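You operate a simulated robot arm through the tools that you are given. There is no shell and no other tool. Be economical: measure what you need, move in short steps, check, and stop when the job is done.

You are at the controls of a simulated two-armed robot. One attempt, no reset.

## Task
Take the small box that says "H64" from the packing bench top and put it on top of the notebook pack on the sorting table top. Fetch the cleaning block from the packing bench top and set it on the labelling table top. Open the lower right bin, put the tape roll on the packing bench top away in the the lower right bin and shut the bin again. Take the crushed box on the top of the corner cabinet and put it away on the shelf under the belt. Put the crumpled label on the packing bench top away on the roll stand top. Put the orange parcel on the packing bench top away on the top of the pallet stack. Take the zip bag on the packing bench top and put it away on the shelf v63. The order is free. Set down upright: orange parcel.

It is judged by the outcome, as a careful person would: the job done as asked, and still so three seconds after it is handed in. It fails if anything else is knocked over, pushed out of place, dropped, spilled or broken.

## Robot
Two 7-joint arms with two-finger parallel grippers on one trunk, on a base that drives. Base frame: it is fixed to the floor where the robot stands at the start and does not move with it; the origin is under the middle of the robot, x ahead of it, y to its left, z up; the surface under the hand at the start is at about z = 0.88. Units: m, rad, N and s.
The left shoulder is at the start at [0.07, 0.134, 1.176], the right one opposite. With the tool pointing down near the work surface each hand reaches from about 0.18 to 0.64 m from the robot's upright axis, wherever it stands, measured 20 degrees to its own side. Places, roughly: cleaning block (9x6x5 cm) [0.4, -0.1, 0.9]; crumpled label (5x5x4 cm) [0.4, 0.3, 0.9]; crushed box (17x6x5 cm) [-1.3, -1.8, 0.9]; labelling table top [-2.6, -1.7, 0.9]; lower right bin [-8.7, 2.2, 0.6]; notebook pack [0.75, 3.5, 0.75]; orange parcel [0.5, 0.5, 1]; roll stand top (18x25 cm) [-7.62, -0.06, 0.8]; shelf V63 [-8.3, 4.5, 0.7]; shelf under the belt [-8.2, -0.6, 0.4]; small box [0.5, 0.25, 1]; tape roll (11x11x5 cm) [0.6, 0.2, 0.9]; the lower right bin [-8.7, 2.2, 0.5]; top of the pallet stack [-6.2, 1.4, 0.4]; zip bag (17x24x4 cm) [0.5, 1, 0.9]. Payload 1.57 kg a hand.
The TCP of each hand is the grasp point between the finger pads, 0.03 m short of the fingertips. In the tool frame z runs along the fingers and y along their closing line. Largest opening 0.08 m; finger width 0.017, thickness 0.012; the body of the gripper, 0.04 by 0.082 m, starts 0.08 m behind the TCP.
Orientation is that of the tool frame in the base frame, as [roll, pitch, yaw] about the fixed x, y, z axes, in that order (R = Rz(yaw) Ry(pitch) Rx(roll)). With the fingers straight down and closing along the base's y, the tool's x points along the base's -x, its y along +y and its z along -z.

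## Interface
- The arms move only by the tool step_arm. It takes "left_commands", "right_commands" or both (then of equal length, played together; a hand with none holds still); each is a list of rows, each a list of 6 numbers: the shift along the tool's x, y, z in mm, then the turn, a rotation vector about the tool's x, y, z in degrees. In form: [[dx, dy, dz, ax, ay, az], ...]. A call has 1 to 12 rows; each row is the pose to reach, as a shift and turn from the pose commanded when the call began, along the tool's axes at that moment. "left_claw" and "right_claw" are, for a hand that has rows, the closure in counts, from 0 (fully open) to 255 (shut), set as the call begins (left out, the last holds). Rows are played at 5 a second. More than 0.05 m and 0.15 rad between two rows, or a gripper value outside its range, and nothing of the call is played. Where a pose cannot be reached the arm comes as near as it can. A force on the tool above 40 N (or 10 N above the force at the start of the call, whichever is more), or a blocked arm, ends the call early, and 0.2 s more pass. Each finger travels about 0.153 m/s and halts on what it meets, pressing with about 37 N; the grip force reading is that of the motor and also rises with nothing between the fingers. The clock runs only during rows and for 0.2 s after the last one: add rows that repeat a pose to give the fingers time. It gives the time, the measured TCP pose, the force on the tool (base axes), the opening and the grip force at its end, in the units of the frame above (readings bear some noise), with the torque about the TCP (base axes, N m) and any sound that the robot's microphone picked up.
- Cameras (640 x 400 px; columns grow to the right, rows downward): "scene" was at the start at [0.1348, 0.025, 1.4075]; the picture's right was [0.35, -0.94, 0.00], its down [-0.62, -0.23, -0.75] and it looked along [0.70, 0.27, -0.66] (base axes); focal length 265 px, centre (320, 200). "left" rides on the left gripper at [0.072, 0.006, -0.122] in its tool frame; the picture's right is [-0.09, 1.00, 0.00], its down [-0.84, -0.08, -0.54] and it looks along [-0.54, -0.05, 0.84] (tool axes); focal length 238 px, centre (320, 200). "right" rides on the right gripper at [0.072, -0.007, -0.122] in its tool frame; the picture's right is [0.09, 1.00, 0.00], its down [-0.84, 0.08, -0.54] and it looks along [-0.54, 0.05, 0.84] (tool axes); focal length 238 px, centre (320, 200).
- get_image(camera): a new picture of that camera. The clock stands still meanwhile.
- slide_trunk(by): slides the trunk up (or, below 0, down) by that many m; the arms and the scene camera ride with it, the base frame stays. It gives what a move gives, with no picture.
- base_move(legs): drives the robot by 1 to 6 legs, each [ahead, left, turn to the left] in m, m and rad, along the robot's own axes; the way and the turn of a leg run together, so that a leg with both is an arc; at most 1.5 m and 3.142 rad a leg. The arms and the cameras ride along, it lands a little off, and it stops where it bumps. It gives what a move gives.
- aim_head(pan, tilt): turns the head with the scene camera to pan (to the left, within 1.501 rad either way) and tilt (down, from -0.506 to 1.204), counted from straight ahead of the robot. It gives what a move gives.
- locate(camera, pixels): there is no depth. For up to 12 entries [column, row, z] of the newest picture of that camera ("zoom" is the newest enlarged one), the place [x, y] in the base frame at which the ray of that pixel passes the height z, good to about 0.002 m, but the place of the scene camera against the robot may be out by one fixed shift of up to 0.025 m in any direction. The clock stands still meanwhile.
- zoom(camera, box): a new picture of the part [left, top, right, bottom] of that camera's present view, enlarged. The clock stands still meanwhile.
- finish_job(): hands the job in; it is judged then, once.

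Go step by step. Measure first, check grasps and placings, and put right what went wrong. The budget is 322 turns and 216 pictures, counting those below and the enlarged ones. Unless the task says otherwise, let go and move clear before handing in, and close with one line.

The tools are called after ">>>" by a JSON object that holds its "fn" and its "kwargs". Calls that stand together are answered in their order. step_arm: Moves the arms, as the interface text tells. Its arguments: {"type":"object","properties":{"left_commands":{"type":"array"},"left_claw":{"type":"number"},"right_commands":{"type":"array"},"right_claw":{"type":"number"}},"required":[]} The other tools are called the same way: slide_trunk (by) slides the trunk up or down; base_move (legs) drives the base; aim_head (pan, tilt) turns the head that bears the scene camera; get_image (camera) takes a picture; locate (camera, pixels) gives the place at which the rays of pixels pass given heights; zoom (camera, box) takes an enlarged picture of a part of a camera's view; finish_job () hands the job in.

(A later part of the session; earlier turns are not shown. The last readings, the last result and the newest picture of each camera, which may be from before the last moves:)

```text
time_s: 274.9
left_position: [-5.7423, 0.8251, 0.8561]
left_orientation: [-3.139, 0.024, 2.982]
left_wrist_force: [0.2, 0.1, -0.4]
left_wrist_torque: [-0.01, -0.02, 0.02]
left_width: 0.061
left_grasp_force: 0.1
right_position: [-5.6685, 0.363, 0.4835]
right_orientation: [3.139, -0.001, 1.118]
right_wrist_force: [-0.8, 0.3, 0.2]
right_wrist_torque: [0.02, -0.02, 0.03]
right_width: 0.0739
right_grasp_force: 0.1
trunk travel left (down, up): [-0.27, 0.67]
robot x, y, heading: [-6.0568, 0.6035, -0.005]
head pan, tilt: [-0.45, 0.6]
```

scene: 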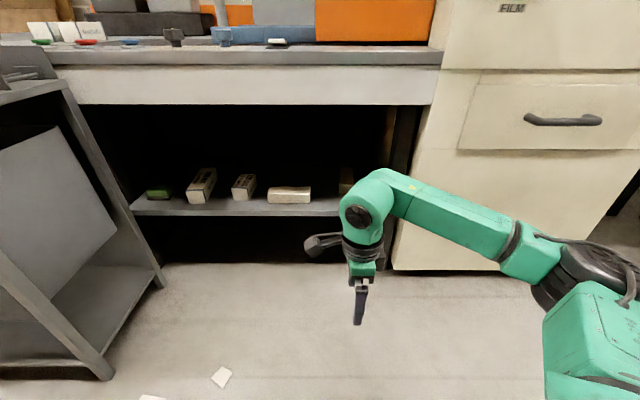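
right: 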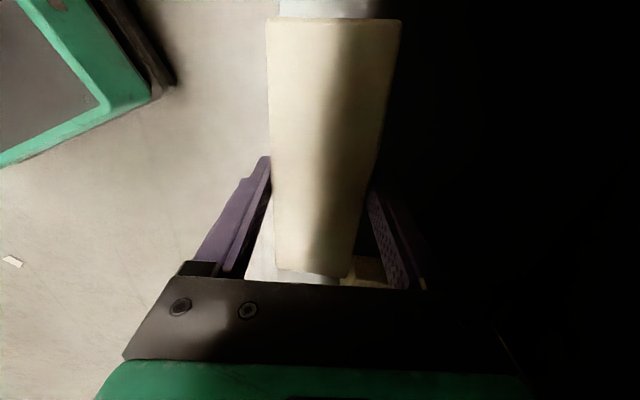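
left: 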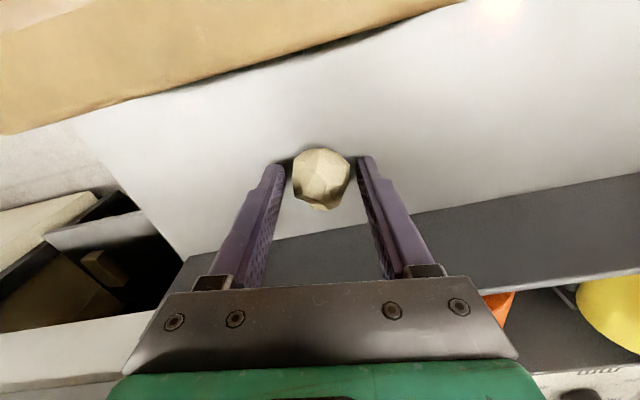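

The robot stands at (−6.06, 0.60). I'll raise the trunk, back slightly, and use this spot to view the pallet stack for later.

>>> {"fn": "slide_trunk", "kwargs": {"by": 0.4}}

>>> {"fn": "aim_head", "kwargs": {"pan": 1.5, "tilt": 0.6}}

>>> {"fn": "get_image", "kwargs": {"camera": "scene"}}

>>> {"fn": "base_move", "kwargs": {"legs": [[-0.08, 0, 0], [0, 0, -1.566], [1.5, 0, 0], [0.08, 0, 0], [0, 0, 1.571]]}}

>>> {"fn": "aim_head", "kwargs": {"pan": 0.0, "tilt": 0.4}}

>>> {"fn": "get_image", "kwargs": {"camera": "scene"}}

```text
time_s: 278.7
left_position: [-5.7412, 0.8248, 1.2571]
left_orientation: [-3.137, 0.025, 2.981]
left_wrist_force: [0.1, 0.8, 0.5]
left_wrist_torque: [0.0, 0.0, -0.01]
left_width: 0.0614
left_grasp_force: 0.0
right_position: [-5.6674, 0.3637, 0.8849]
right_orientation: [3.139, -0.002, 1.117]
right_wrist_force: [1.1, -0.6, -0.6]
right_wrist_torque: [0.0, 0.04, 0.01]
right_width: 0.0738
right_grasp_force: 0.1
trunk travel left (down, up): [-0.67, 0.27]
robot x, y, heading: [-6.0583, 0.6063, -0.011]
head pan, tilt: [-0.45, 0.6]
```

```text
time_s: 280.6
left_position: [-5.7439, 0.8252, 1.2561]
left_orientation: [-3.138, 0.026, 2.982]
left_wrist_force: [0.1, 0.9, -0.3]
left_wrist_torque: [0.01, -0.01, -0.01]
left_width: 0.0611
left_grasp_force: 0.1
right_position: [-5.668, 0.3621, 0.8849]
right_orientation: [3.138, 0.0, 1.117]
right_wrist_force: [0.5, 0.0, -0.6]
right_wrist_torque: [0.02, 0.0, 0.02]
right_width: 0.074
right_grasp_force: 0.1
trunk travel left (down, up): [-0.67, 0.27]
robot x, y, heading: [-6.0601, 0.6048, -0.002]
head pan, tilt: [1.499, 0.6]
```

```text
104 pictures are left
```

scene: 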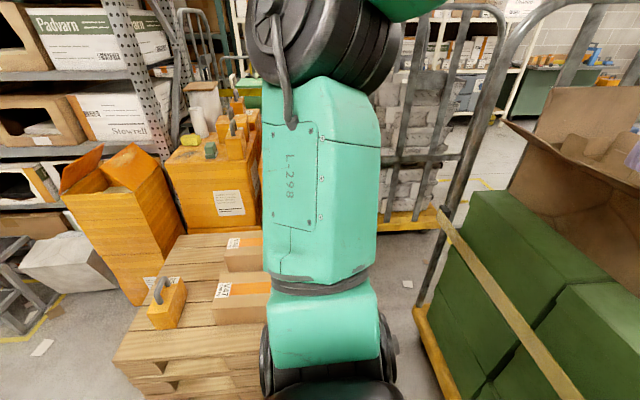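

```text
time_s: 296.9
left_position: [-5.8178, -0.7383, 1.2563]
left_orientation: [-3.138, 0.024, 2.979]
left_wrist_force: [-0.6, -0.2, -0.5]
left_wrist_torque: [-0.04, -0.05, -0.02]
left_width: 0.0612
left_grasp_force: 0.1
right_position: [-5.7436, -1.2027, 0.8839]
right_orientation: [3.141, 0.001, 1.117]
right_wrist_force: [0.9, 0.2, -0.4]
right_wrist_torque: [-0.01, -0.02, -0.05]
right_width: 0.074
right_grasp_force: 0.1
trunk travel left (down, up): [-0.67, 0.27]
robot x, y, heading: [-6.1299, -0.9602, -0.001]
head pan, tilt: [1.499, 0.6]
```

```text
time_s: 298.5
left_position: [-5.8164, -0.7399, 1.2561]
left_orientation: [-3.139, 0.023, 2.98]
left_wrist_force: [0.1, -0.7, 0.6]
left_wrist_torque: [-0.04, 0.01, -0.03]
left_width: 0.0613
left_grasp_force: 0.1
right_position: [-5.7435, -1.2019, 0.8848]
right_orientation: [3.14, 0.0, 1.117]
right_wrist_force: [0.4, 0.5, -0.6]
right_wrist_torque: [0.03, -0.04, 0.01]
right_width: 0.0739
right_grasp_force: 0.1
trunk travel left (down, up): [-0.67, 0.27]
robot x, y, heading: [-6.1301, -0.9618, -0.005]
head pan, tilt: [0.0, 0.4]
```

```text
103 pictures are left
```

scene: 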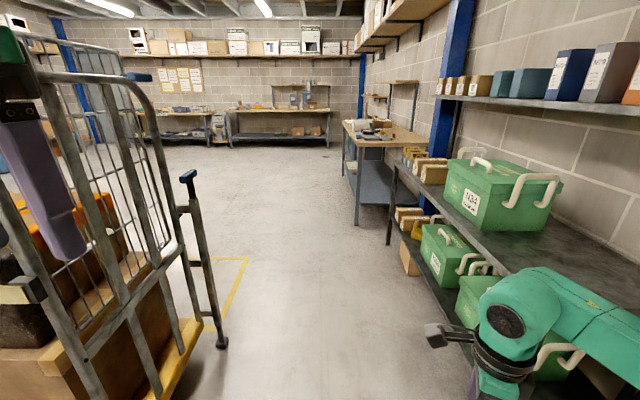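

The aisle ahead is clear; I'll drive back to the bench.

>>> {"fn": "base_move", "kwargs": {"legs": [[1.3, -0.01, 0.005], [1.3, 0, 0], [1.5, 0.6, 0], [1.5, 0.6, 0]]}}

>>> {"fn": "slide_trunk", "kwargs": {"by": 0.1}}

>>> {"fn": "aim_head", "kwargs": {"pan": 0.2, "tilt": 0.6}}

>>> {"fn": "get_image", "kwargs": {"camera": "scene"}}

```text
refused: leg 3 is longer than a leg can be; nothing moved
```

```text
time_s: 299.9
left_position: [-5.8172, -0.7401, 1.3572]
left_orientation: [-3.14, 0.025, 2.979]
left_wrist_force: [0.3, 0.5, 0.3]
left_wrist_torque: [-0.01, -0.02, 0.0]
left_width: 0.0612
left_grasp_force: 0.2
right_position: [-5.7442, -1.2014, 0.9846]
right_orientation: [3.14, 0.001, 1.115]
right_wrist_force: [-0.3, -0.5, -0.4]
right_wrist_torque: [-0.06, 0.0, 0.0]
right_width: 0.0738
right_grasp_force: 0.0
trunk travel left (down, up): [-0.77, 0.17]
robot x, y, heading: [-6.1322, -0.9594, -0.002]
head pan, tilt: [0.0, 0.4]
```

```text
time_s: 300.6
left_position: [-5.8169, -0.7404, 1.3565]
left_orientation: [-3.138, 0.024, 2.98]
left_wrist_force: [0.7, 0.7, -0.1]
left_wrist_torque: [0.0, -0.01, 0.02]
left_width: 0.0611
left_grasp_force: 0.0
right_position: [-5.7429, -1.2005, 0.9842]
right_orientation: [3.14, -0.001, 1.118]
right_wrist_force: [-0.9, 0.3, 0.3]
right_wrist_torque: [0.02, -0.02, -0.01]
right_width: 0.0737
right_grasp_force: 0.1
trunk travel left (down, up): [-0.77, 0.17]
robot x, y, heading: [-6.1316, -0.9588, -0.003]
head pan, tilt: [0.201, 0.6]
```

```text
102 pictures are left
```

scene: 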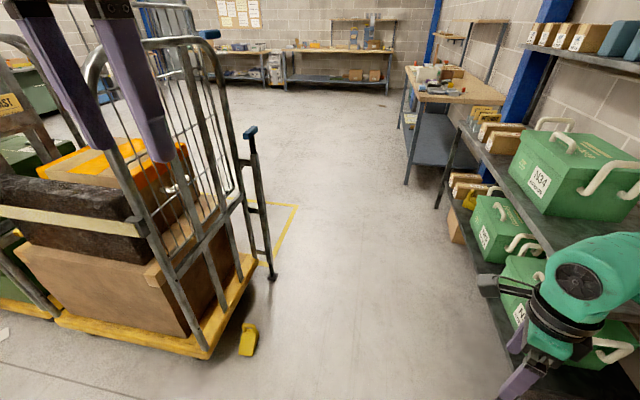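

>>> {"fn": "base_move", "kwargs": {"legs": [[1.3, -0.01, 0.003], [1.3, 0, 0], [1.3, 0.5, 0], [1.3, 0.5, 0]]}}

>>> {"fn": "base_move", "kwargs": {"legs": [[0.55, 0.2, 0]]}}

>>> {"fn": "aim_head", "kwargs": {"pan": 0.2, "tilt": 0.8}}

>>> {"fn": "get_image", "kwargs": {"camera": "scene"}}

```text
time_s: 326.2
left_position: [-0.66, 0.3083, 1.3554]
left_orientation: [-3.14, 0.025, 3.011]
left_wrist_force: [0.2, -0.1, 0.0]
left_wrist_torque: [0.0, -0.01, 0.03]
left_width: 0.0611
left_grasp_force: 0.1
right_position: [-0.5715, -0.1511, 0.9849]
right_orientation: [3.14, 0.0, 1.145]
right_wrist_force: [-1.3, -0.2, -0.3]
right_wrist_torque: [-0.03, 0.01, 0.03]
right_width: 0.0737
right_grasp_force: 0.0
trunk travel left (down, up): [-0.77, 0.17]
robot x, y, heading: [-0.9652, 0.08, 0.03]
head pan, tilt: [0.201, 0.6]
```

```text
time_s: 329.6
left_position: [-0.1111, 0.5256, 1.357]
left_orientation: [-3.14, 0.026, 3.01]
left_wrist_force: [0.8, 0.6, 0.0]
left_wrist_torque: [-0.01, 0.01, 0.0]
left_width: 0.0612
left_grasp_force: 0.0
right_position: [-0.0226, 0.0663, 0.9845]
right_orientation: [3.138, -0.002, 1.15]
right_wrist_force: [0.5, -0.6, -1.0]
right_wrist_torque: [0.0, 0.01, 0.03]
right_width: 0.0738
right_grasp_force: 0.0
trunk travel left (down, up): [-0.77, 0.17]
robot x, y, heading: [-0.4182, 0.2958, 0.027]
head pan, tilt: [0.201, 0.6]
```

```text
time_s: 330.3
left_position: [-0.1082, 0.5248, 1.3562]
left_orientation: [-3.136, 0.025, 3.012]
left_wrist_force: [1.0, 0.1, -0.6]
left_wrist_torque: [-0.04, 0.02, -0.03]
left_width: 0.0611
left_grasp_force: 0.1
right_position: [-0.0203, 0.0655, 0.9827]
right_orientation: [3.139, -0.002, 1.147]
right_wrist_force: [-0.1, -0.1, 0.1]
right_wrist_torque: [0.01, 0.01, 0.02]
right_width: 0.0738
right_grasp_force: 0.1
trunk travel left (down, up): [-0.77, 0.17]
robot x, y, heading: [-0.4211, 0.2982, 0.026]
head pan, tilt: [0.201, 0.799]
```

```text
101 pictures are left
```

scene: 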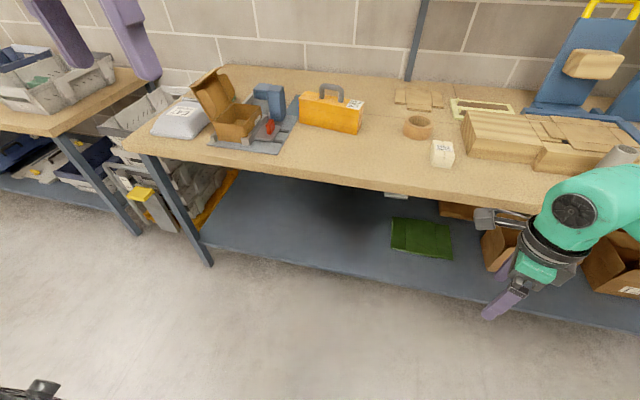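

I'm back at the bench front. First the tape roll with the right hand: approach so it lies on the right hand's own side.

>>> {"fn": "slide_trunk", "kwargs": {"by": 0.08}}

>>> {"fn": "base_move", "kwargs": {"legs": [[0.43, 0.1, -0.026]]}}

>>> {"fn": "step_arm", "kwargs": {"right_commands": [[0, 0, 0, 0, 0, -7], [0, 0, 0, 0, 0, -14], [0, 0, 0, 0, 0, -21], [0, 0, 0, 0, 0, -24]], "right_claw": 0}}

>>> {"fn": "get_image", "kwargs": {"camera": "right"}}

>>> {"fn": "get_image", "kwargs": {"camera": "left"}}

```text
time_s: 331.5
left_position: [-0.1082, 0.5252, 1.437]
left_orientation: [-3.139, 0.023, 3.013]
left_wrist_force: [0.8, 0.9, -0.7]
left_wrist_torque: [0.01, 0.01, -0.03]
left_width: 0.0613
left_grasp_force: 0.0
right_position: [-0.0215, 0.0659, 1.0635]
right_orientation: [3.14, -0.001, 1.149]
right_wrist_force: [-0.2, 0.9, 0.1]
right_wrist_torque: [-0.02, -0.02, 0.01]
right_width: 0.0738
right_grasp_force: 0.0
trunk travel left (down, up): [-0.85, 0.09]
robot x, y, heading: [-0.4181, 0.2942, 0.029]
head pan, tilt: [0.201, 0.799]
```

```text
time_s: 334.2
left_position: [0.3232, 0.6201, 1.4367]
left_orientation: [-3.141, 0.026, 2.983]
left_wrist_force: [0.1, 0.2, 0.4]
left_wrist_torque: [-0.02, -0.02, 0.03]
left_width: 0.0612
left_grasp_force: 0.0
right_position: [0.3983, 0.1589, 1.0653]
right_orientation: [3.139, -0.002, 1.121]
right_wrist_force: [-0.7, -0.1, 0.5]
right_wrist_torque: [0.02, 0.0, 0.0]
right_width: 0.0738
right_grasp_force: 0.1
trunk travel left (down, up): [-0.85, 0.09]
robot x, y, heading: [0.0124, 0.4012, -0.005]
head pan, tilt: [0.201, 0.799]
```

```text
time_s: 335.2
left_position: [0.3248, 0.6213, 1.4364]
left_orientation: [-3.137, 0.025, 2.981]
left_wrist_force: [-0.8, -0.1, 0.3]
left_wrist_torque: [0.02, 0.0, 0.03]
left_width: 0.0613
left_grasp_force: 0.0
right_position: [0.3994, 0.1592, 1.065]
right_orientation: [3.139, 0.0, 1.539]
right_wrist_force: [-0.6, -1.1, -0.4]
right_wrist_torque: [0.0, -0.02, 0.03]
right_width: 0.08
right_grasp_force: 0.0
trunk travel left (down, up): [-0.85, 0.09]
robot x, y, heading: [0.0116, 0.4013, -0.004]
head pan, tilt: [0.201, 0.799]
```

```text
100 pictures are left
```

right: 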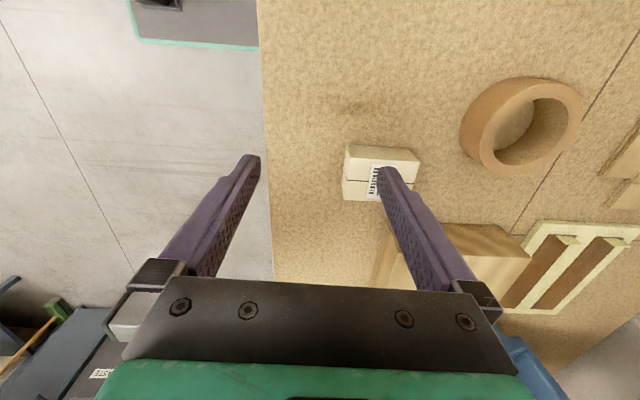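

```text
99 pictures are left
```

left: 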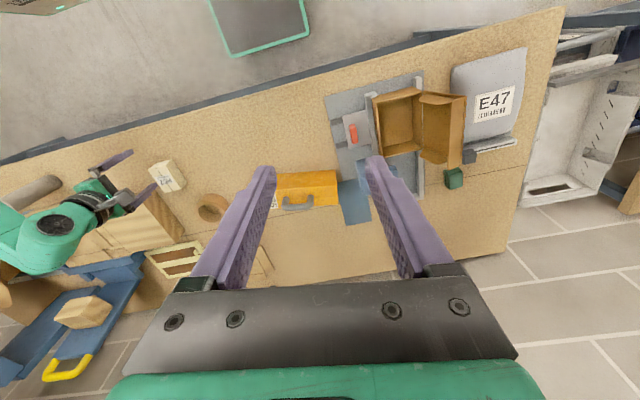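

The tape roll is at pixel (525,125) of the right view. I'll hover over its near wall.

>>> {"fn": "step_arm", "kwargs": {"right_commands": [[4, 42, 10, 0, 0, 0], [8, 84, 20, 0, 0, 0], [12, 126, 30, 0, 0, 0], [16, 163, 45, 0, 0, 0]]}}

>>> {"fn": "get_image", "kwargs": {"camera": "right"}}

```text
time_s: 336.2
left_position: [0.3266, 0.6221, 1.4361]
left_orientation: [-3.137, 0.024, 2.982]
left_wrist_force: [0.1, 0.8, 0.1]
left_wrist_torque: [-0.02, 0.02, 0.0]
left_width: 0.0613
left_grasp_force: 0.0
right_position: [0.5653, 0.1699, 1.0191]
right_orientation: [3.142, 0.002, 1.542]
right_wrist_force: [0.8, -0.3, -0.2]
right_wrist_torque: [-0.02, -0.01, 0.0]
right_width: 0.0799
right_grasp_force: 0.3
trunk travel left (down, up): [-0.85, 0.09]
robot x, y, heading: [0.0096, 0.4011, -0.003]
head pan, tilt: [0.201, 0.799]
```

```text
98 pictures are left
```

right: 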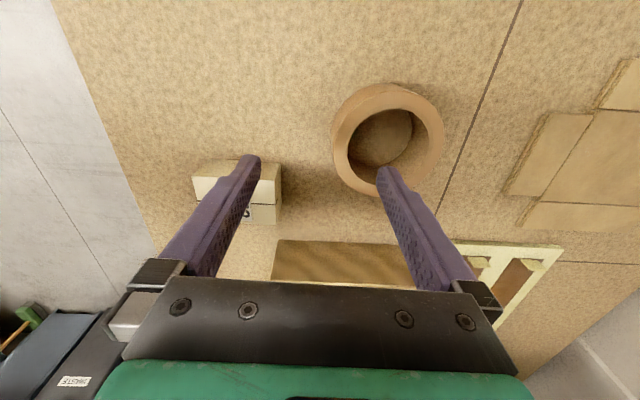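

>>> {"fn": "locate", "kwargs": {"camera": "right", "pixels": [[334, 140, 0.93], [348, 146, 0.93], [444, 140, 0.93], [428, 130, 0.93], [405, 87, 0.93], [372, 194, 0.93], [333, 130, 0.88], [282, 200, 0.92], [281, 165, 0.92]]}}

```text
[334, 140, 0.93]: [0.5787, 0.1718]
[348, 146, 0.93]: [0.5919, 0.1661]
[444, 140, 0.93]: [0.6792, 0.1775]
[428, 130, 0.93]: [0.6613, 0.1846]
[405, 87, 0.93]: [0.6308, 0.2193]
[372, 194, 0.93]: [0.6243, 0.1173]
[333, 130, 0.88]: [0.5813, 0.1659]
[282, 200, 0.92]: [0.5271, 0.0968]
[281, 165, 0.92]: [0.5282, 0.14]
```

Ring centre ≈(0.629, 0.170), near wall x 0.578–0.592. I'll edge the base 4 cm forward and descend over that wall.

>>> {"fn": "base_move", "kwargs": {"legs": [[0.04, 0, 0]]}}

>>> {"fn": "step_arm", "kwargs": {"right_commands": [[0, -20, 15, 0, 0, 0], [0, -20, 40, 0, 0, 0]]}}

>>> {"fn": "get_image", "kwargs": {"camera": "right"}}

```text
time_s: 337.1
left_position: [0.3552, 0.6209, 1.4393]
left_orientation: [-3.14, 0.034, 2.979]
left_wrist_force: [-1.0, 0.4, 0.1]
left_wrist_torque: [-0.02, -0.09, 0.0]
left_width: 0.0611
left_grasp_force: 0.0
right_position: [0.5975, 0.1679, 1.0244]
right_orientation: [3.132, -0.001, 1.535]
right_wrist_force: [-0.7, 0.2, 0.8]
right_wrist_torque: [0.0, -0.01, 0.0]
right_width: 0.0797
right_grasp_force: 0.1
trunk travel left (down, up): [-0.85, 0.09]
robot x, y, heading: [0.0504, 0.4018, -0.005]
head pan, tilt: [0.201, 0.799]
```

```text
time_s: 337.7
left_position: [0.3622, 0.6196, 1.4381]
left_orientation: [-3.14, 0.028, 2.981]
left_wrist_force: [0.3, 0.0, -0.3]
left_wrist_torque: [0.0, -0.05, -0.02]
left_width: 0.0609
left_grasp_force: 0.0
right_position: [0.5832, 0.1673, 0.982]
right_orientation: [3.139, 0.001, 1.536]
right_wrist_force: [-0.5, 0.0, 0.4]
right_wrist_torque: [-0.02, 0.01, 0.02]
right_width: 0.0803
right_grasp_force: 0.1
trunk travel left (down, up): [-0.85, 0.09]
robot x, y, heading: [0.0483, 0.3997, -0.002]
head pan, tilt: [0.201, 0.799]
```

```text
97 pictures are left
```

right: 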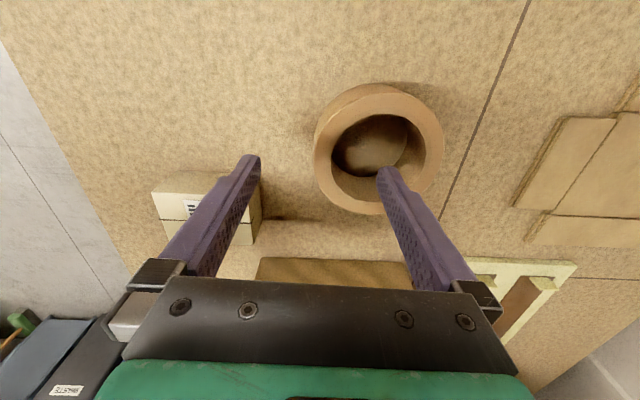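

>>> {"fn": "step_arm", "kwargs": {"right_commands": [[3, 1, 25, 0, 0, 0], [3, 1, 45, 0, 0, 0], [3, 1, 60, 0, 0, 0], [3, 1, 66, 0, 0, 0]]}}

>>> {"fn": "step_arm", "kwargs": {"right_commands": [[0, 0, 0, 0, 0, 0], [0, 0, 0, 0, 0, 0], [0, 0, 0, 0, 0, 0], [0, 0, 0, 0, 0, 0]], "right_claw": 255}}

>>> {"fn": "step_arm", "kwargs": {"right_commands": [[0, 0, -20, 0, 0, 0], [0, 0, -60, 0, 0, 0], [0, 0, -100, 0, 0, 0], [0, 0, -140, 0, 0, 0]]}}

>>> {"fn": "get_image", "kwargs": {"camera": "right"}}

```text
time_s: 338.7
left_position: [0.3668, 0.6207, 1.4369]
left_orientation: [-3.138, 0.023, 2.98]
left_wrist_force: [0.5, -0.4, -0.4]
left_wrist_torque: [0.03, 0.0, 0.0]
left_width: 0.0614
left_grasp_force: 0.1
right_position: [0.5854, 0.1714, 0.9132]
right_orientation: [3.14, 0.001, 1.535]
right_wrist_force: [-0.6, -0.1, 0.2]
right_wrist_torque: [0.01, 0.0, 0.0]
right_width: 0.0799
right_grasp_force: 0.1
trunk travel left (down, up): [-0.85, 0.09]
robot x, y, heading: [0.047, 0.4037, -0.001]
head pan, tilt: [0.201, 0.799]
```

```text
time_s: 339.7
left_position: [0.3647, 0.6213, 1.4379]
left_orientation: [-3.14, 0.023, 2.98]
left_wrist_force: [0.6, 0.3, 0.0]
left_wrist_torque: [0.02, 0.04, 0.0]
left_width: 0.0611
left_grasp_force: 0.0
right_position: [0.5848, 0.1708, 0.9128]
right_orientation: [3.142, -0.001, 1.536]
right_wrist_force: [0.1, 0.3, 0.4]
right_wrist_torque: [0.07, 0.01, 0.05]
right_width: 0.012
right_grasp_force: 29.6
trunk travel left (down, up): [-0.85, 0.09]
robot x, y, heading: [0.0548, 0.4034, -0.002]
head pan, tilt: [0.201, 0.799]
```

```text
time_s: 340.7
left_position: [0.3648, 0.6208, 1.4369]
left_orientation: [-3.139, 0.026, 2.979]
left_wrist_force: [0.1, 0.1, -0.8]
left_wrist_torque: [0.02, 0.03, -0.01]
left_width: 0.0612
left_grasp_force: 0.0
right_position: [0.5861, 0.1725, 1.0534]
right_orientation: [3.14, 0.0, 1.538]
right_wrist_force: [0.2, 0.7, -1.1]
right_wrist_torque: [0.03, 0.05, 0.01]
right_width: 0.0118
right_grasp_force: 29.0
trunk travel left (down, up): [-0.85, 0.09]
robot x, y, heading: [0.0561, 0.4007, -0.003]
head pan, tilt: [0.201, 0.799]
```

```text
96 pictures are left
```

right: 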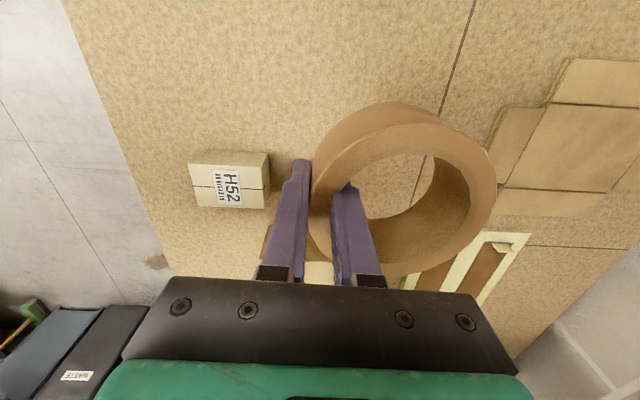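

Tape held. Next the orange parcel by its handle with the left hand: retract the right hand, shift the base right, and bring the left hand down above the parcel.

>>> {"fn": "step_arm", "kwargs": {"right_commands": [[0, -45, -10, 0, 0, 0], [0, -90, -20, 0, 0, 0], [0, -135, -30, 0, 0, 0], [0, -180, -40, 0, 0, 0], [0, -180, -40, 0, 0, 0], [0, -180, -40, 0, 0, 0]], "left_commands": [[0, 0, 40, 0, 0, 0], [0, 0, 80, 0, 0, 0], [0, 0, 120, 0, 0, 0], [0, 0, 160, 0, 0, 0], [-40, 0, 180, 0, 0, 0], [-80, 0, 200, 0, 0, 0]], "left_claw": 0}}

>>> {"fn": "base_move", "kwargs": {"legs": [[0, -0.17, 0]]}}

>>> {"fn": "get_image", "kwargs": {"camera": "left"}}

```text
time_s: 342.1
left_position: [0.4547, 0.6046, 1.2385]
left_orientation: [-3.14, 0.021, 2.981]
left_wrist_force: [1.3, 0.1, -0.1]
left_wrist_torque: [0.0, 0.03, -0.01]
left_width: 0.0802
left_grasp_force: 0.0
right_position: [0.41, 0.1771, 1.0914]
right_orientation: [-3.137, -0.003, 1.536]
right_wrist_force: [0.6, 0.9, -1.0]
right_wrist_torque: [0.06, 0.11, -0.01]
right_width: 0.0117
right_grasp_force: 29.6
trunk travel left (down, up): [-0.85, 0.09]
robot x, y, heading: [0.0504, 0.4024, -0.006]
head pan, tilt: [0.201, 0.799]
```

```text
time_s: 343.5
left_position: [0.4494, 0.4441, 1.2387]
left_orientation: [-3.136, 0.026, 2.981]
left_wrist_force: [-0.4, -0.4, 0.2]
left_wrist_torque: [-0.08, 0.0, 0.03]
left_width: 0.0798
left_grasp_force: 0.0
right_position: [0.4052, 0.0152, 1.0949]
right_orientation: [3.139, 0.003, 1.537]
right_wrist_force: [-0.4, -0.4, -1.4]
right_wrist_torque: [-0.02, 0.05, 0.05]
right_width: 0.0119
right_grasp_force: 29.0
trunk travel left (down, up): [-0.85, 0.09]
robot x, y, heading: [0.0477, 0.2358, -0.005]
head pan, tilt: [0.201, 0.799]
```

```text
95 pictures are left
```

left: 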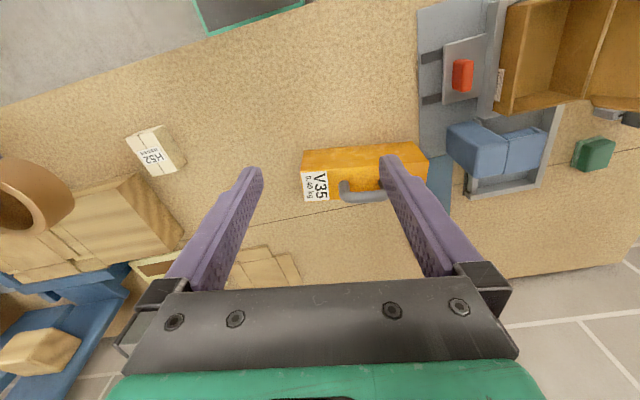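

>>> {"fn": "locate", "kwargs": {"camera": "left", "pixels": [[343, 186, 1.0], [388, 195, 1.0], [302, 152, 0.96], [421, 143, 0.96], [305, 201, 0.96], [427, 177, 0.96], [302, 152, 0.88]]}}

>>> {"fn": "zoom", "kwargs": {"camera": "scene", "box": [140, 30, 400, 200]}}

```text
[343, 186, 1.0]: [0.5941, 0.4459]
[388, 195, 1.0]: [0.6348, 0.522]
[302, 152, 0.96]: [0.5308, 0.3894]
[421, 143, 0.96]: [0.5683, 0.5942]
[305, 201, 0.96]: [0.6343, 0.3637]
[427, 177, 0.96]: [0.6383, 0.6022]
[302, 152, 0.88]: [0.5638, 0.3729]
```

```text
2.35 times, centred on (270, 115) of scene
```

zoom: 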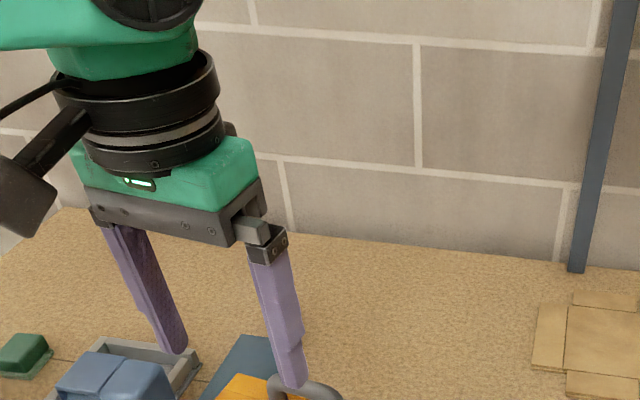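

I'll rotate the left hand so it closes across the handle bar and hover above it.

>>> {"fn": "step_arm", "kwargs": {"left_commands": [[-12, 5, 6, 0, 0, -8.3], [-24, 10, 12, 0, 0, -16.6], [-36, 16, 18, 0, 0, -24.9], [-48, 21, 24, 0, 0, -33.2], [-60, 26, 30, 0, 0, -41.4], [-72, 32, 36, 0, 0, -49.7], [-84, 37, 42, 0, 0, -58], [-96, 42, 48, 0, 0, -66.3], [-108, 48, 54, 0, 0, -74.6], [-120, 53, 60, 0, 0, -82.8], [-131, 58, 65, 0, 0, -91], [-141, 63, 70, 0, 0, -99.2]]}}

>>> {"fn": "get_image", "kwargs": {"camera": "left"}}

```text
time_s: 346.1
left_position: [0.6015, 0.4787, 1.1737]
left_orientation: [-3.119, -0.007, -1.569]
left_wrist_force: [-0.3, 0.0, -0.1]
left_wrist_torque: [-0.05, -0.02, -0.02]
left_width: 0.0797
left_grasp_force: 0.1
right_position: [0.4062, 0.012, 1.0928]
right_orientation: [3.141, 0.0, 1.537]
right_wrist_force: [-0.5, 1.1, -1.6]
right_wrist_torque: [0.01, 0.06, -0.04]
right_width: 0.0117
right_grasp_force: 29.6
trunk travel left (down, up): [-0.85, 0.09]
robot x, y, heading: [0.0498, 0.2332, -0.006]
head pan, tilt: [0.201, 0.799]
```

```text
93 pictures are left
```

left: 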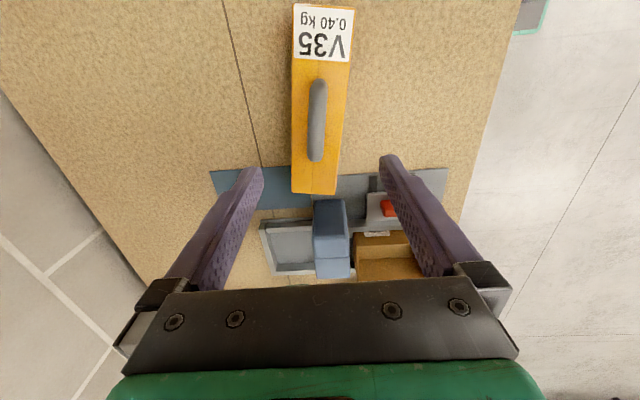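

>>> {"fn": "locate", "kwargs": {"camera": "left", "pixels": [[320, 82, 1.0], [315, 160, 1.0], [317, 121, 1.0], [317, 121, 0.98], [293, 5, 0.96], [352, 9, 0.96], [292, 192, 0.96], [337, 194, 0.96], [309, 121, 1.0], [326, 121, 1.0]]}}

>>> {"fn": "aim_head", "kwargs": {"pan": 0.7, "tilt": 0.6}}

>>> {"fn": "get_image", "kwargs": {"camera": "scene"}}

```text
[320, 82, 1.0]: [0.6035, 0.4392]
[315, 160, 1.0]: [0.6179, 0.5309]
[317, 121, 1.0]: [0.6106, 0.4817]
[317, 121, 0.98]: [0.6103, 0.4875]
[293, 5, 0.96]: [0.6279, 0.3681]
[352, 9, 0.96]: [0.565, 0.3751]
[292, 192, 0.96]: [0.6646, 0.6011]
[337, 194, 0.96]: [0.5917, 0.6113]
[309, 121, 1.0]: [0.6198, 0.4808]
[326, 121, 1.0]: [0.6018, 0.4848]
```

```text
time_s: 347.0
left_position: [0.5996, 0.4789, 1.1729]
left_orientation: [-3.118, -0.008, -1.574]
left_wrist_force: [-0.6, 0.4, 0.0]
left_wrist_torque: [0.01, 0.0, 0.0]
left_width: 0.0801
left_grasp_force: 0.1
right_position: [0.4039, 0.0124, 1.0939]
right_orientation: [3.138, -0.001, 1.538]
right_wrist_force: [0.1, -0.2, -1.6]
right_wrist_torque: [0.0, 0.08, 0.02]
right_width: 0.0116
right_grasp_force: 29.1
trunk travel left (down, up): [-0.85, 0.09]
robot x, y, heading: [0.0489, 0.2328, -0.005]
head pan, tilt: [0.7, 0.6]
```

```text
92 pictures are left
```

scene: 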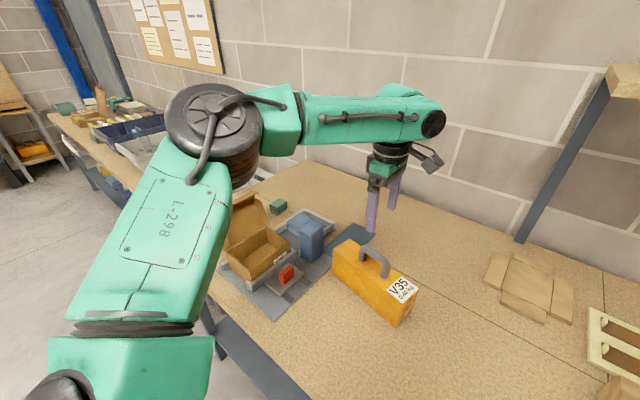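

The parcel top is ≈0.965 and the handle bar ≈0.99, centre (0.611, 0.483), turned 9°. I'll align and descend partway to check.

>>> {"fn": "step_arm", "kwargs": {"left_commands": [[-5, -7, 30, 0, 0, 4.5], [-5, -7, 70, 0, 0, 9], [-5, -7, 105, 0, 0, 9]]}}

>>> {"fn": "get_image", "kwargs": {"camera": "left"}}

>>> {"fn": "zoom", "kwargs": {"camera": "scene", "box": [300, 130, 460, 330]}}

```text
time_s: 347.8
left_position: [0.6079, 0.4835, 1.0675]
left_orientation: [-3.117, -0.003, -1.729]
left_wrist_force: [-0.5, -0.2, -0.9]
left_wrist_torque: [-0.02, 0.02, -0.03]
left_width: 0.0799
left_grasp_force: 0.1
right_position: [0.4051, 0.0131, 1.0948]
right_orientation: [3.141, 0.001, 1.538]
right_wrist_force: [-0.1, 1.2, -1.9]
right_wrist_torque: [-0.03, 0.09, 0.01]
right_width: 0.0117
right_grasp_force: 29.1
trunk travel left (down, up): [-0.85, 0.09]
robot x, y, heading: [0.0519, 0.2363, -0.002]
head pan, tilt: [0.7, 0.6]
```

```text
91 pictures are left
```

left: 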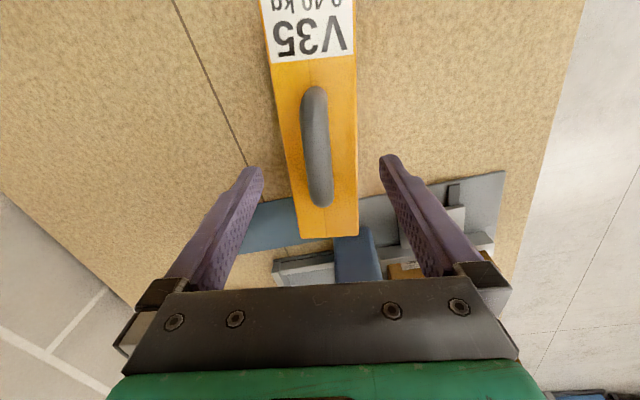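

```text
2.00 times, centred on (380, 230) of scene
```

zoom: 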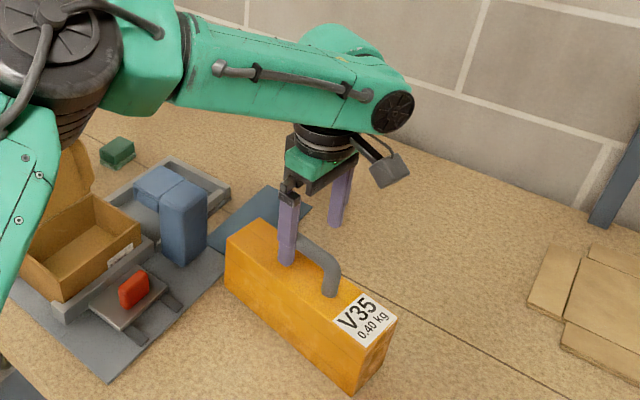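

Aligned (handle centre (318,147) as expected). Descend to straddle the bar and close.

>>> {"fn": "step_arm", "kwargs": {"left_commands": [[0, 0, 25, 0, 0, 0], [0, 0, 45, 0, 0, 0], [0, 0, 58, 0, 0, 0], [0, 0, 64, 0, 0, 0]]}}

>>> {"fn": "zoom", "kwargs": {"camera": "scene", "box": [300, 130, 460, 330]}}

```text
time_s: 348.8
left_position: [0.5975, 0.4864, 1.0115]
left_orientation: [-3.115, -0.003, -1.729]
left_wrist_force: [-0.2, 0.6, -1.1]
left_wrist_torque: [0.0, 0.01, -0.01]
left_width: 0.0799
left_grasp_force: 0.1
left hand out of reach, approached as far as the arm can: row 2, 3, 4
right_position: [0.4052, 0.0122, 1.0941]
right_orientation: [-3.141, -0.001, 1.537]
right_wrist_force: [-0.3, -0.3, -2.1]
right_wrist_torque: [0.0, 0.07, -0.04]
right_width: 0.0119
right_grasp_force: 29.1
trunk travel left (down, up): [-0.85, 0.09]
robot x, y, heading: [0.0504, 0.2387, -0.007]
head pan, tilt: [0.7, 0.6]
```

```text
2.00 times, centred on (380, 230) of scene
```

zoom: 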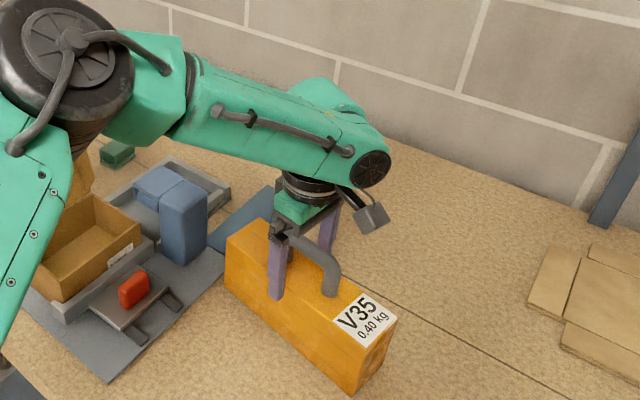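

The arm is at its limit 1.3 cm short in x; I'll nudge the base forward and lower the trunk slightly, then check.

>>> {"fn": "base_move", "kwargs": {"legs": [[0.014, 0, 0]]}}

>>> {"fn": "slide_trunk", "kwargs": {"by": -0.01}}

>>> {"fn": "get_image", "kwargs": {"camera": "left"}}

```text
time_s: 349.6
left_position: [0.6097, 0.4861, 1.0155]
left_orientation: [-3.111, -0.001, -1.73]
left_wrist_force: [-0.2, 1.4, -0.1]
left_wrist_torque: [-0.03, -0.06, -0.03]
left_width: 0.0801
left_grasp_force: 0.1
right_position: [0.4154, 0.0115, 1.0953]
right_orientation: [3.137, -0.001, 1.536]
right_wrist_force: [-1.0, -0.5, -1.1]
right_wrist_torque: [-0.03, 0.02, 0.02]
right_width: 0.0119
right_grasp_force: 29.1
trunk travel left (down, up): [-0.85, 0.09]
robot x, y, heading: [0.0649, 0.2362, 0.001]
head pan, tilt: [0.7, 0.6]
```

```text
time_s: 350.2
left_position: [0.612, 0.4866, 1.0043]
left_orientation: [-3.114, -0.003, -1.73]
left_wrist_force: [-0.1, -0.4, 0.0]
left_wrist_torque: [0.03, -0.01, 0.0]
left_width: 0.08
left_grasp_force: 0.1
right_position: [0.4178, 0.0114, 1.0841]
right_orientation: [3.141, 0.001, 1.537]
right_wrist_force: [-0.1, -0.3, -1.1]
right_wrist_torque: [0.0, 0.02, -0.02]
right_width: 0.0116
right_grasp_force: 28.9
trunk travel left (down, up): [-0.84, 0.1]
robot x, y, heading: [0.0672, 0.2349, 0.0]
head pan, tilt: [0.7, 0.6]
```

```text
88 pictures are left
```

left: 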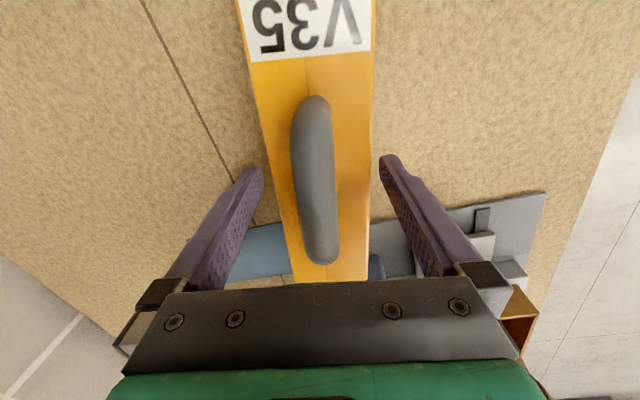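

>>> {"fn": "step_arm", "kwargs": {"left_commands": [[0, 0, 0, 0, 0, 0], [0, 0, 0, 0, 0, 0], [0, 0, 0, 0, 0, 0], [0, 0, 0, 0, 0, 0]], "left_claw": 255}}

>>> {"fn": "slide_trunk", "kwargs": {"by": 0.09}}

>>> {"fn": "get_image", "kwargs": {"camera": "scene"}}

```text
time_s: 351.2
left_position: [0.6118, 0.4851, 1.004]
left_orientation: [-3.115, -0.001, -1.728]
left_wrist_force: [-2.0, 1.2, 3.8]
left_wrist_torque: [-0.01, 0.1, -0.11]
left_width: 0.0677
left_grasp_force: 37.3
right_position: [0.4179, 0.012, 1.0848]
right_orientation: [3.139, 0.0, 1.535]
right_wrist_force: [-0.2, 0.3, -1.5]
right_wrist_torque: [0.0, 0.07, -0.01]
right_width: 0.0117
right_grasp_force: 29.2
trunk travel left (down, up): [-0.84, 0.1]
robot x, y, heading: [0.0637, 0.2344, -0.003]
head pan, tilt: [0.7, 0.6]
```

```text
time_s: 352.4
left_position: [0.6125, 0.4859, 1.0932]
left_orientation: [-3.117, -0.003, -1.73]
left_wrist_force: [-0.3, -0.9, -4.1]
left_wrist_torque: [0.01, -0.03, 0.01]
left_width: 0.0674
left_grasp_force: 37.6
right_position: [0.4202, 0.0121, 1.1737]
right_orientation: [3.14, 0.0, 1.537]
right_wrist_force: [0.4, -1.0, -2.1]
right_wrist_torque: [0.01, 0.07, 0.01]
right_width: 0.0119
right_grasp_force: 29.3
trunk travel left (down, up): [-0.93, 0.01]
robot x, y, heading: [0.068, 0.2385, -0.003]
head pan, tilt: [0.7, 0.6]
```

```text
87 pictures are left
```

scene: 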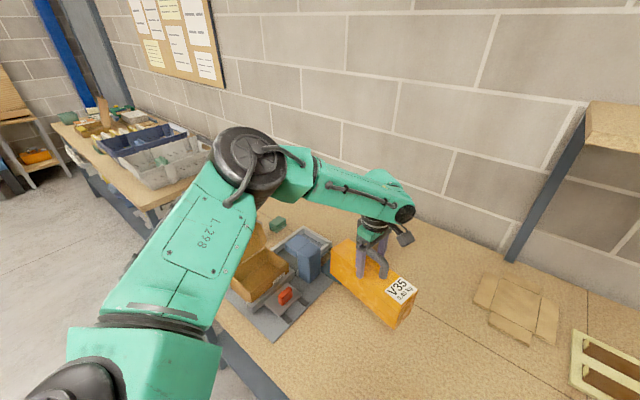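

The 67 mm width shows the fingers are gripping the parcel body itself near its top edge, and it lifts. For a firmer hold I'll set it back, go 2 cm lower and re-grip.

>>> {"fn": "slide_trunk", "kwargs": {"by": -0.089}}

>>> {"fn": "step_arm", "kwargs": {"left_commands": [[0, 0, 0, 0, 0, 0], [0, 0, 0, 0, 0, 0], [0, 0, 0, 0, 0, 0]], "left_claw": 0}}

>>> {"fn": "slide_trunk", "kwargs": {"by": -0.022}}

>>> {"fn": "step_arm", "kwargs": {"left_commands": [[0, 0, 0, 0, 0, 0], [0, 0, 0, 0, 0, 0], [0, 0, 0, 0, 0, 0], [0, 0, 0, 0, 0, 0]], "left_claw": 255}}

>>> {"fn": "get_image", "kwargs": {"camera": "left"}}

```text
time_s: 353.7
left_position: [0.6134, 0.4867, 1.0026]
left_orientation: [-3.115, -0.004, -1.731]
left_wrist_force: [0.6, 1.1, -3.3]
left_wrist_torque: [0.03, 0.02, 0.0]
left_width: 0.0676
left_grasp_force: 36.7
right_position: [0.4194, 0.0113, 1.0854]
right_orientation: [-3.141, 0.0, 1.536]
right_wrist_force: [0.1, -0.7, -0.6]
right_wrist_torque: [0.04, 0.07, -0.01]
right_width: 0.0119
right_grasp_force: 29.1
trunk travel left (down, up): [-0.841, 0.099]
robot x, y, heading: [0.0648, 0.2345, -0.004]
head pan, tilt: [0.7, 0.6]
```

```text
time_s: 354.5
left_position: [0.6131, 0.4859, 1.0042]
left_orientation: [-3.117, -0.005, -1.73]
left_wrist_force: [-0.2, 0.4, -0.6]
left_wrist_torque: [-0.02, -0.02, -0.01]
left_width: 0.0797
left_grasp_force: 0.1
right_position: [0.4192, 0.0124, 1.0852]
right_orientation: [3.141, 0.0, 1.536]
right_wrist_force: [-0.2, 0.1, -1.6]
right_wrist_torque: [0.0, 0.08, -0.02]
right_width: 0.0119
right_grasp_force: 28.9
trunk travel left (down, up): [-0.841, 0.099]
robot x, y, heading: [0.0624, 0.2338, -0.005]
head pan, tilt: [0.7, 0.6]
```

```text
time_s: 355.1
left_position: [0.6124, 0.4869, 0.9814]
left_orientation: [-3.116, -0.005, -1.729]
left_wrist_force: [-0.3, -0.4, 0.4]
left_wrist_torque: [0.0, 0.03, 0.01]
left_width: 0.0799
left_grasp_force: 0.1
right_position: [0.4184, 0.0115, 1.0635]
right_orientation: [3.141, -0.001, 1.538]
right_wrist_force: [1.0, 0.8, -1.3]
right_wrist_torque: [0.01, 0.08, -0.06]
right_width: 0.0118
right_grasp_force: 28.7
trunk travel left (down, up): [-0.819, 0.121]
robot x, y, heading: [0.065, 0.2314, -0.004]
head pan, tilt: [0.7, 0.6]
```

```text
time_s: 356.1
left_position: [0.6124, 0.4855, 0.9833]
left_orientation: [-3.116, -0.003, -1.728]
left_wrist_force: [-0.9, 1.3, 3.6]
left_wrist_torque: [-0.12, 0.2, -0.07]
left_width: 0.0675
left_grasp_force: 36.9
right_position: [0.419, 0.0126, 1.0632]
right_orientation: [3.141, 0.0, 1.538]
right_wrist_force: [-0.1, 1.1, -1.7]
right_wrist_torque: [0.05, 0.05, -0.02]
right_width: 0.0118
right_grasp_force: 29.4
trunk travel left (down, up): [-0.819, 0.121]
robot x, y, heading: [0.0616, 0.2328, -0.004]
head pan, tilt: [0.7, 0.6]
```

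```text
86 pictures are left
```

left: 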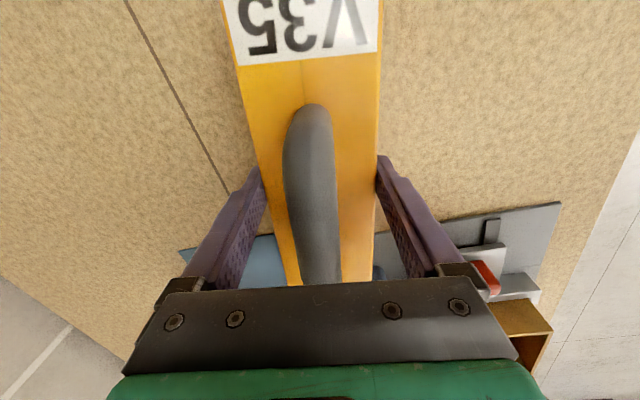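

Firm grip on the body with the handle between the fingers. Lift, back away, and pull the left hand in.

>>> {"fn": "slide_trunk", "kwargs": {"by": 0.11}}

>>> {"fn": "base_move", "kwargs": {"legs": [[-0.8, 0, 0]]}}

>>> {"fn": "step_arm", "kwargs": {"left_commands": [[0, 40, 0, 0, 0, 0], [0, 80, 0, 0, 0, 0], [0, 120, 0, 0, 0, 0], [0, 150, 0, 0, 0, 0]]}}

>>> {"fn": "get_image", "kwargs": {"camera": "scene"}}

```text
time_s: 357.6
left_position: [0.6127, 0.4853, 1.091]
left_orientation: [-3.117, -0.003, -1.728]
left_wrist_force: [-0.3, 0.6, -3.6]
left_wrist_torque: [0.01, -0.01, -0.04]
left_width: 0.0677
left_grasp_force: 36.9
right_position: [0.4197, 0.0129, 1.1724]
right_orientation: [3.14, 0.0, 1.536]
right_wrist_force: [0.6, 0.4, -1.6]
right_wrist_torque: [0.02, 0.06, -0.01]
right_width: 0.0118
right_grasp_force: 29.8
trunk travel left (down, up): [-0.929, 0.011]
robot x, y, heading: [0.0641, 0.2334, -0.003]
head pan, tilt: [0.7, 0.6]
```

```text
time_s: 361.8
left_position: [-0.182, 0.491, 1.0906]
left_orientation: [-3.117, -0.004, -1.725]
left_wrist_force: [0.6, 0.2, -2.7]
left_wrist_torque: [0.04, -0.01, 0.02]
left_width: 0.0675
left_grasp_force: 36.6
right_position: [-0.374, 0.0151, 1.1706]
right_orientation: [-3.138, -0.001, 1.54]
right_wrist_force: [-0.3, -0.4, -1.0]
right_wrist_torque: [0.02, 0.07, -0.02]
right_width: 0.0118
right_grasp_force: 29.2
trunk travel left (down, up): [-0.929, 0.011]
robot x, y, heading: [-0.7307, 0.2354, -0.005]
head pan, tilt: [0.7, 0.6]
```

```text
time_s: 362.8
left_position: [-0.3324, 0.5125, 1.0876]
left_orientation: [-3.114, -0.005, -1.726]
left_wrist_force: [0.2, 0.8, -3.5]
left_wrist_torque: [-0.04, -0.01, 0.03]
left_width: 0.0676
left_grasp_force: 37.2
right_position: [-0.3772, 0.0162, 1.172]
right_orientation: [3.14, 0.001, 1.539]
right_wrist_force: [0.3, 0.6, -1.2]
right_wrist_torque: [0.01, 0.05, 0.02]
right_width: 0.0119
right_grasp_force: 28.9
trunk travel left (down, up): [-0.929, 0.011]
robot x, y, heading: [-0.7311, 0.2351, 0.001]
head pan, tilt: [0.7, 0.6]
```

```text
85 pictures are left
```

scene: 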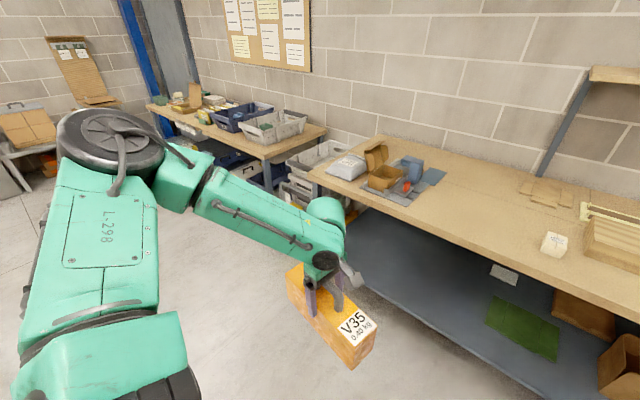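

Items are secure; bench otherwise undisturbed. Drive toward the far area.

>>> {"fn": "base_move", "kwargs": {"legs": [[0, 0, 3.141], [1.3, 0.6, 0], [1.3, 0.6, 0]]}}

>>> {"fn": "aim_head", "kwargs": {"pan": 0.0, "tilt": 0.45}}

>>> {"fn": "get_image", "kwargs": {"camera": "scene"}}

```text
time_s: 383.8
left_position: [-3.5645, -1.419, 1.0873]
left_orientation: [-3.118, -0.003, 1.414]
left_wrist_force: [-0.5, -0.8, -4.0]
left_wrist_torque: [0.03, -0.03, 0.01]
left_width: 0.0677
left_grasp_force: 36.9
right_position: [-3.52, -0.9192, 1.1725]
right_orientation: [-3.141, 0.001, -1.602]
right_wrist_force: [0.4, -0.8, -1.6]
right_wrist_torque: [-0.01, -0.04, -0.03]
right_width: 0.0115
right_grasp_force: 29.0
trunk travel left (down, up): [-0.929, 0.011]
robot x, y, heading: [-3.1643, -1.1398, 3.14]
head pan, tilt: [0.7, 0.6]
stopped in leg 3: the robot was blocked; the commanded pose is now the measured one
```

```text
time_s: 384.9
left_position: [-3.5641, -1.4197, 1.0876]
left_orientation: [-3.117, -0.003, 1.415]
left_wrist_force: [0.0, -0.3, -4.5]
left_wrist_torque: [-0.02, 0.02, -0.01]
left_width: 0.0677
left_grasp_force: 37.3
right_position: [-3.5205, -0.9215, 1.1729]
right_orientation: [-3.141, -0.001, -1.603]
right_wrist_force: [1.1, -0.2, -1.4]
right_wrist_torque: [-0.02, -0.06, 0.02]
right_width: 0.0116
right_grasp_force: 29.3
trunk travel left (down, up): [-0.929, 0.011]
robot x, y, heading: [-3.1644, -1.1409, 3.14]
head pan, tilt: [0.0, 0.45]
```

```text
84 pictures are left
```

scene: 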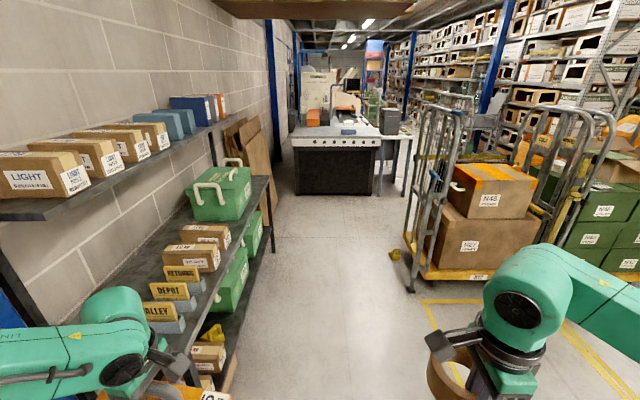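

The drive stopped early: robot at (−3.16, −1.14), closer to the labelling table than intended. I'll look left to see what was touched.

>>> {"fn": "aim_head", "kwargs": {"pan": 1.2, "tilt": 0.75}}

>>> {"fn": "get_image", "kwargs": {"camera": "scene"}}

>>> {"fn": "get_image", "kwargs": {"camera": "left"}}

```text
time_s: 386.3
left_position: [-3.5654, -1.4182, 1.0879]
left_orientation: [-3.118, -0.004, 1.416]
left_wrist_force: [-0.1, 0.2, -4.4]
left_wrist_torque: [0.01, -0.01, 0.01]
left_width: 0.0677
left_grasp_force: 36.7
right_position: [-3.5196, -0.9212, 1.1726]
right_orientation: [-3.141, 0.0, -1.602]
right_wrist_force: [-0.8, 0.6, -1.3]
right_wrist_torque: [0.0, -0.09, -0.02]
right_width: 0.0115
right_grasp_force: 28.5
trunk travel left (down, up): [-0.929, 0.011]
robot x, y, heading: [-3.1651, -1.1432, 3.139]
head pan, tilt: [1.201, 0.75]
```

```text
83 pictures are left
```

scene: 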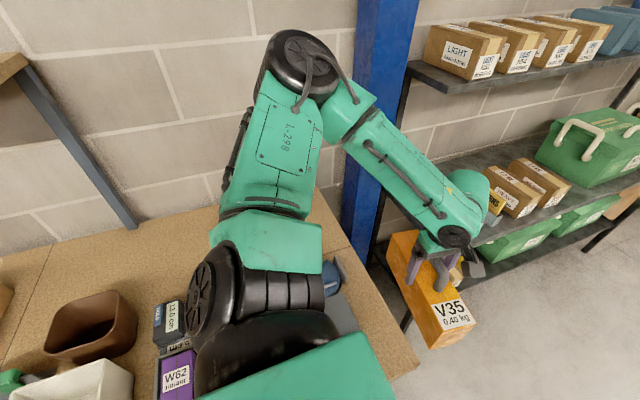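

```text
82 pictures are left
```

left: 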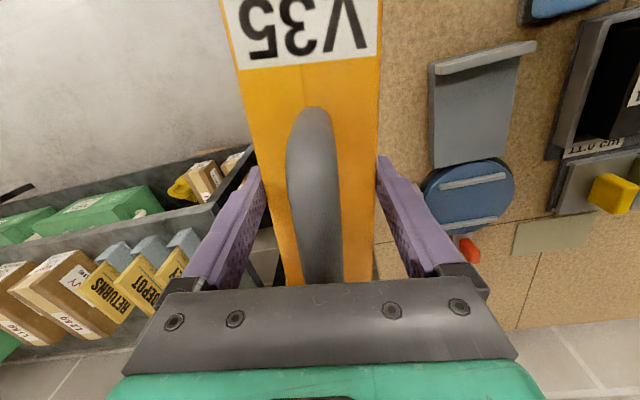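

Shelf items look in place. I'll slide straight away from the table (to my right) and then check the cleaning block.

>>> {"fn": "base_move", "kwargs": {"legs": [[0.0, -0.35, 0]]}}

>>> {"fn": "get_image", "kwargs": {"camera": "scene"}}

```text
time_s: 388.6
left_position: [-3.5647, -1.0732, 1.0873]
left_orientation: [-3.117, -0.004, 1.423]
left_wrist_force: [0.1, -0.5, -4.0]
left_wrist_torque: [-0.01, -0.02, 0.02]
left_width: 0.0675
left_grasp_force: 37.4
right_position: [-3.5226, -0.5747, 1.1722]
right_orientation: [-3.14, 0.002, -1.595]
right_wrist_force: [-0.4, -0.2, -1.0]
right_wrist_torque: [-0.01, -0.1, 0.02]
right_width: 0.0116
right_grasp_force: 28.9
trunk travel left (down, up): [-0.929, 0.011]
robot x, y, heading: [-3.1663, -0.7869, -3.138]
head pan, tilt: [1.201, 0.75]
```

```text
81 pictures are left
```

scene: 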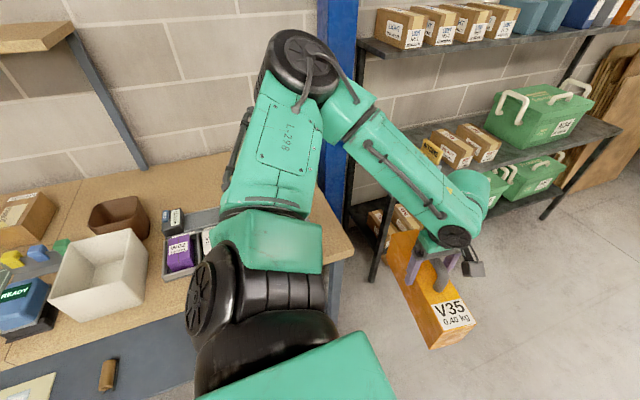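

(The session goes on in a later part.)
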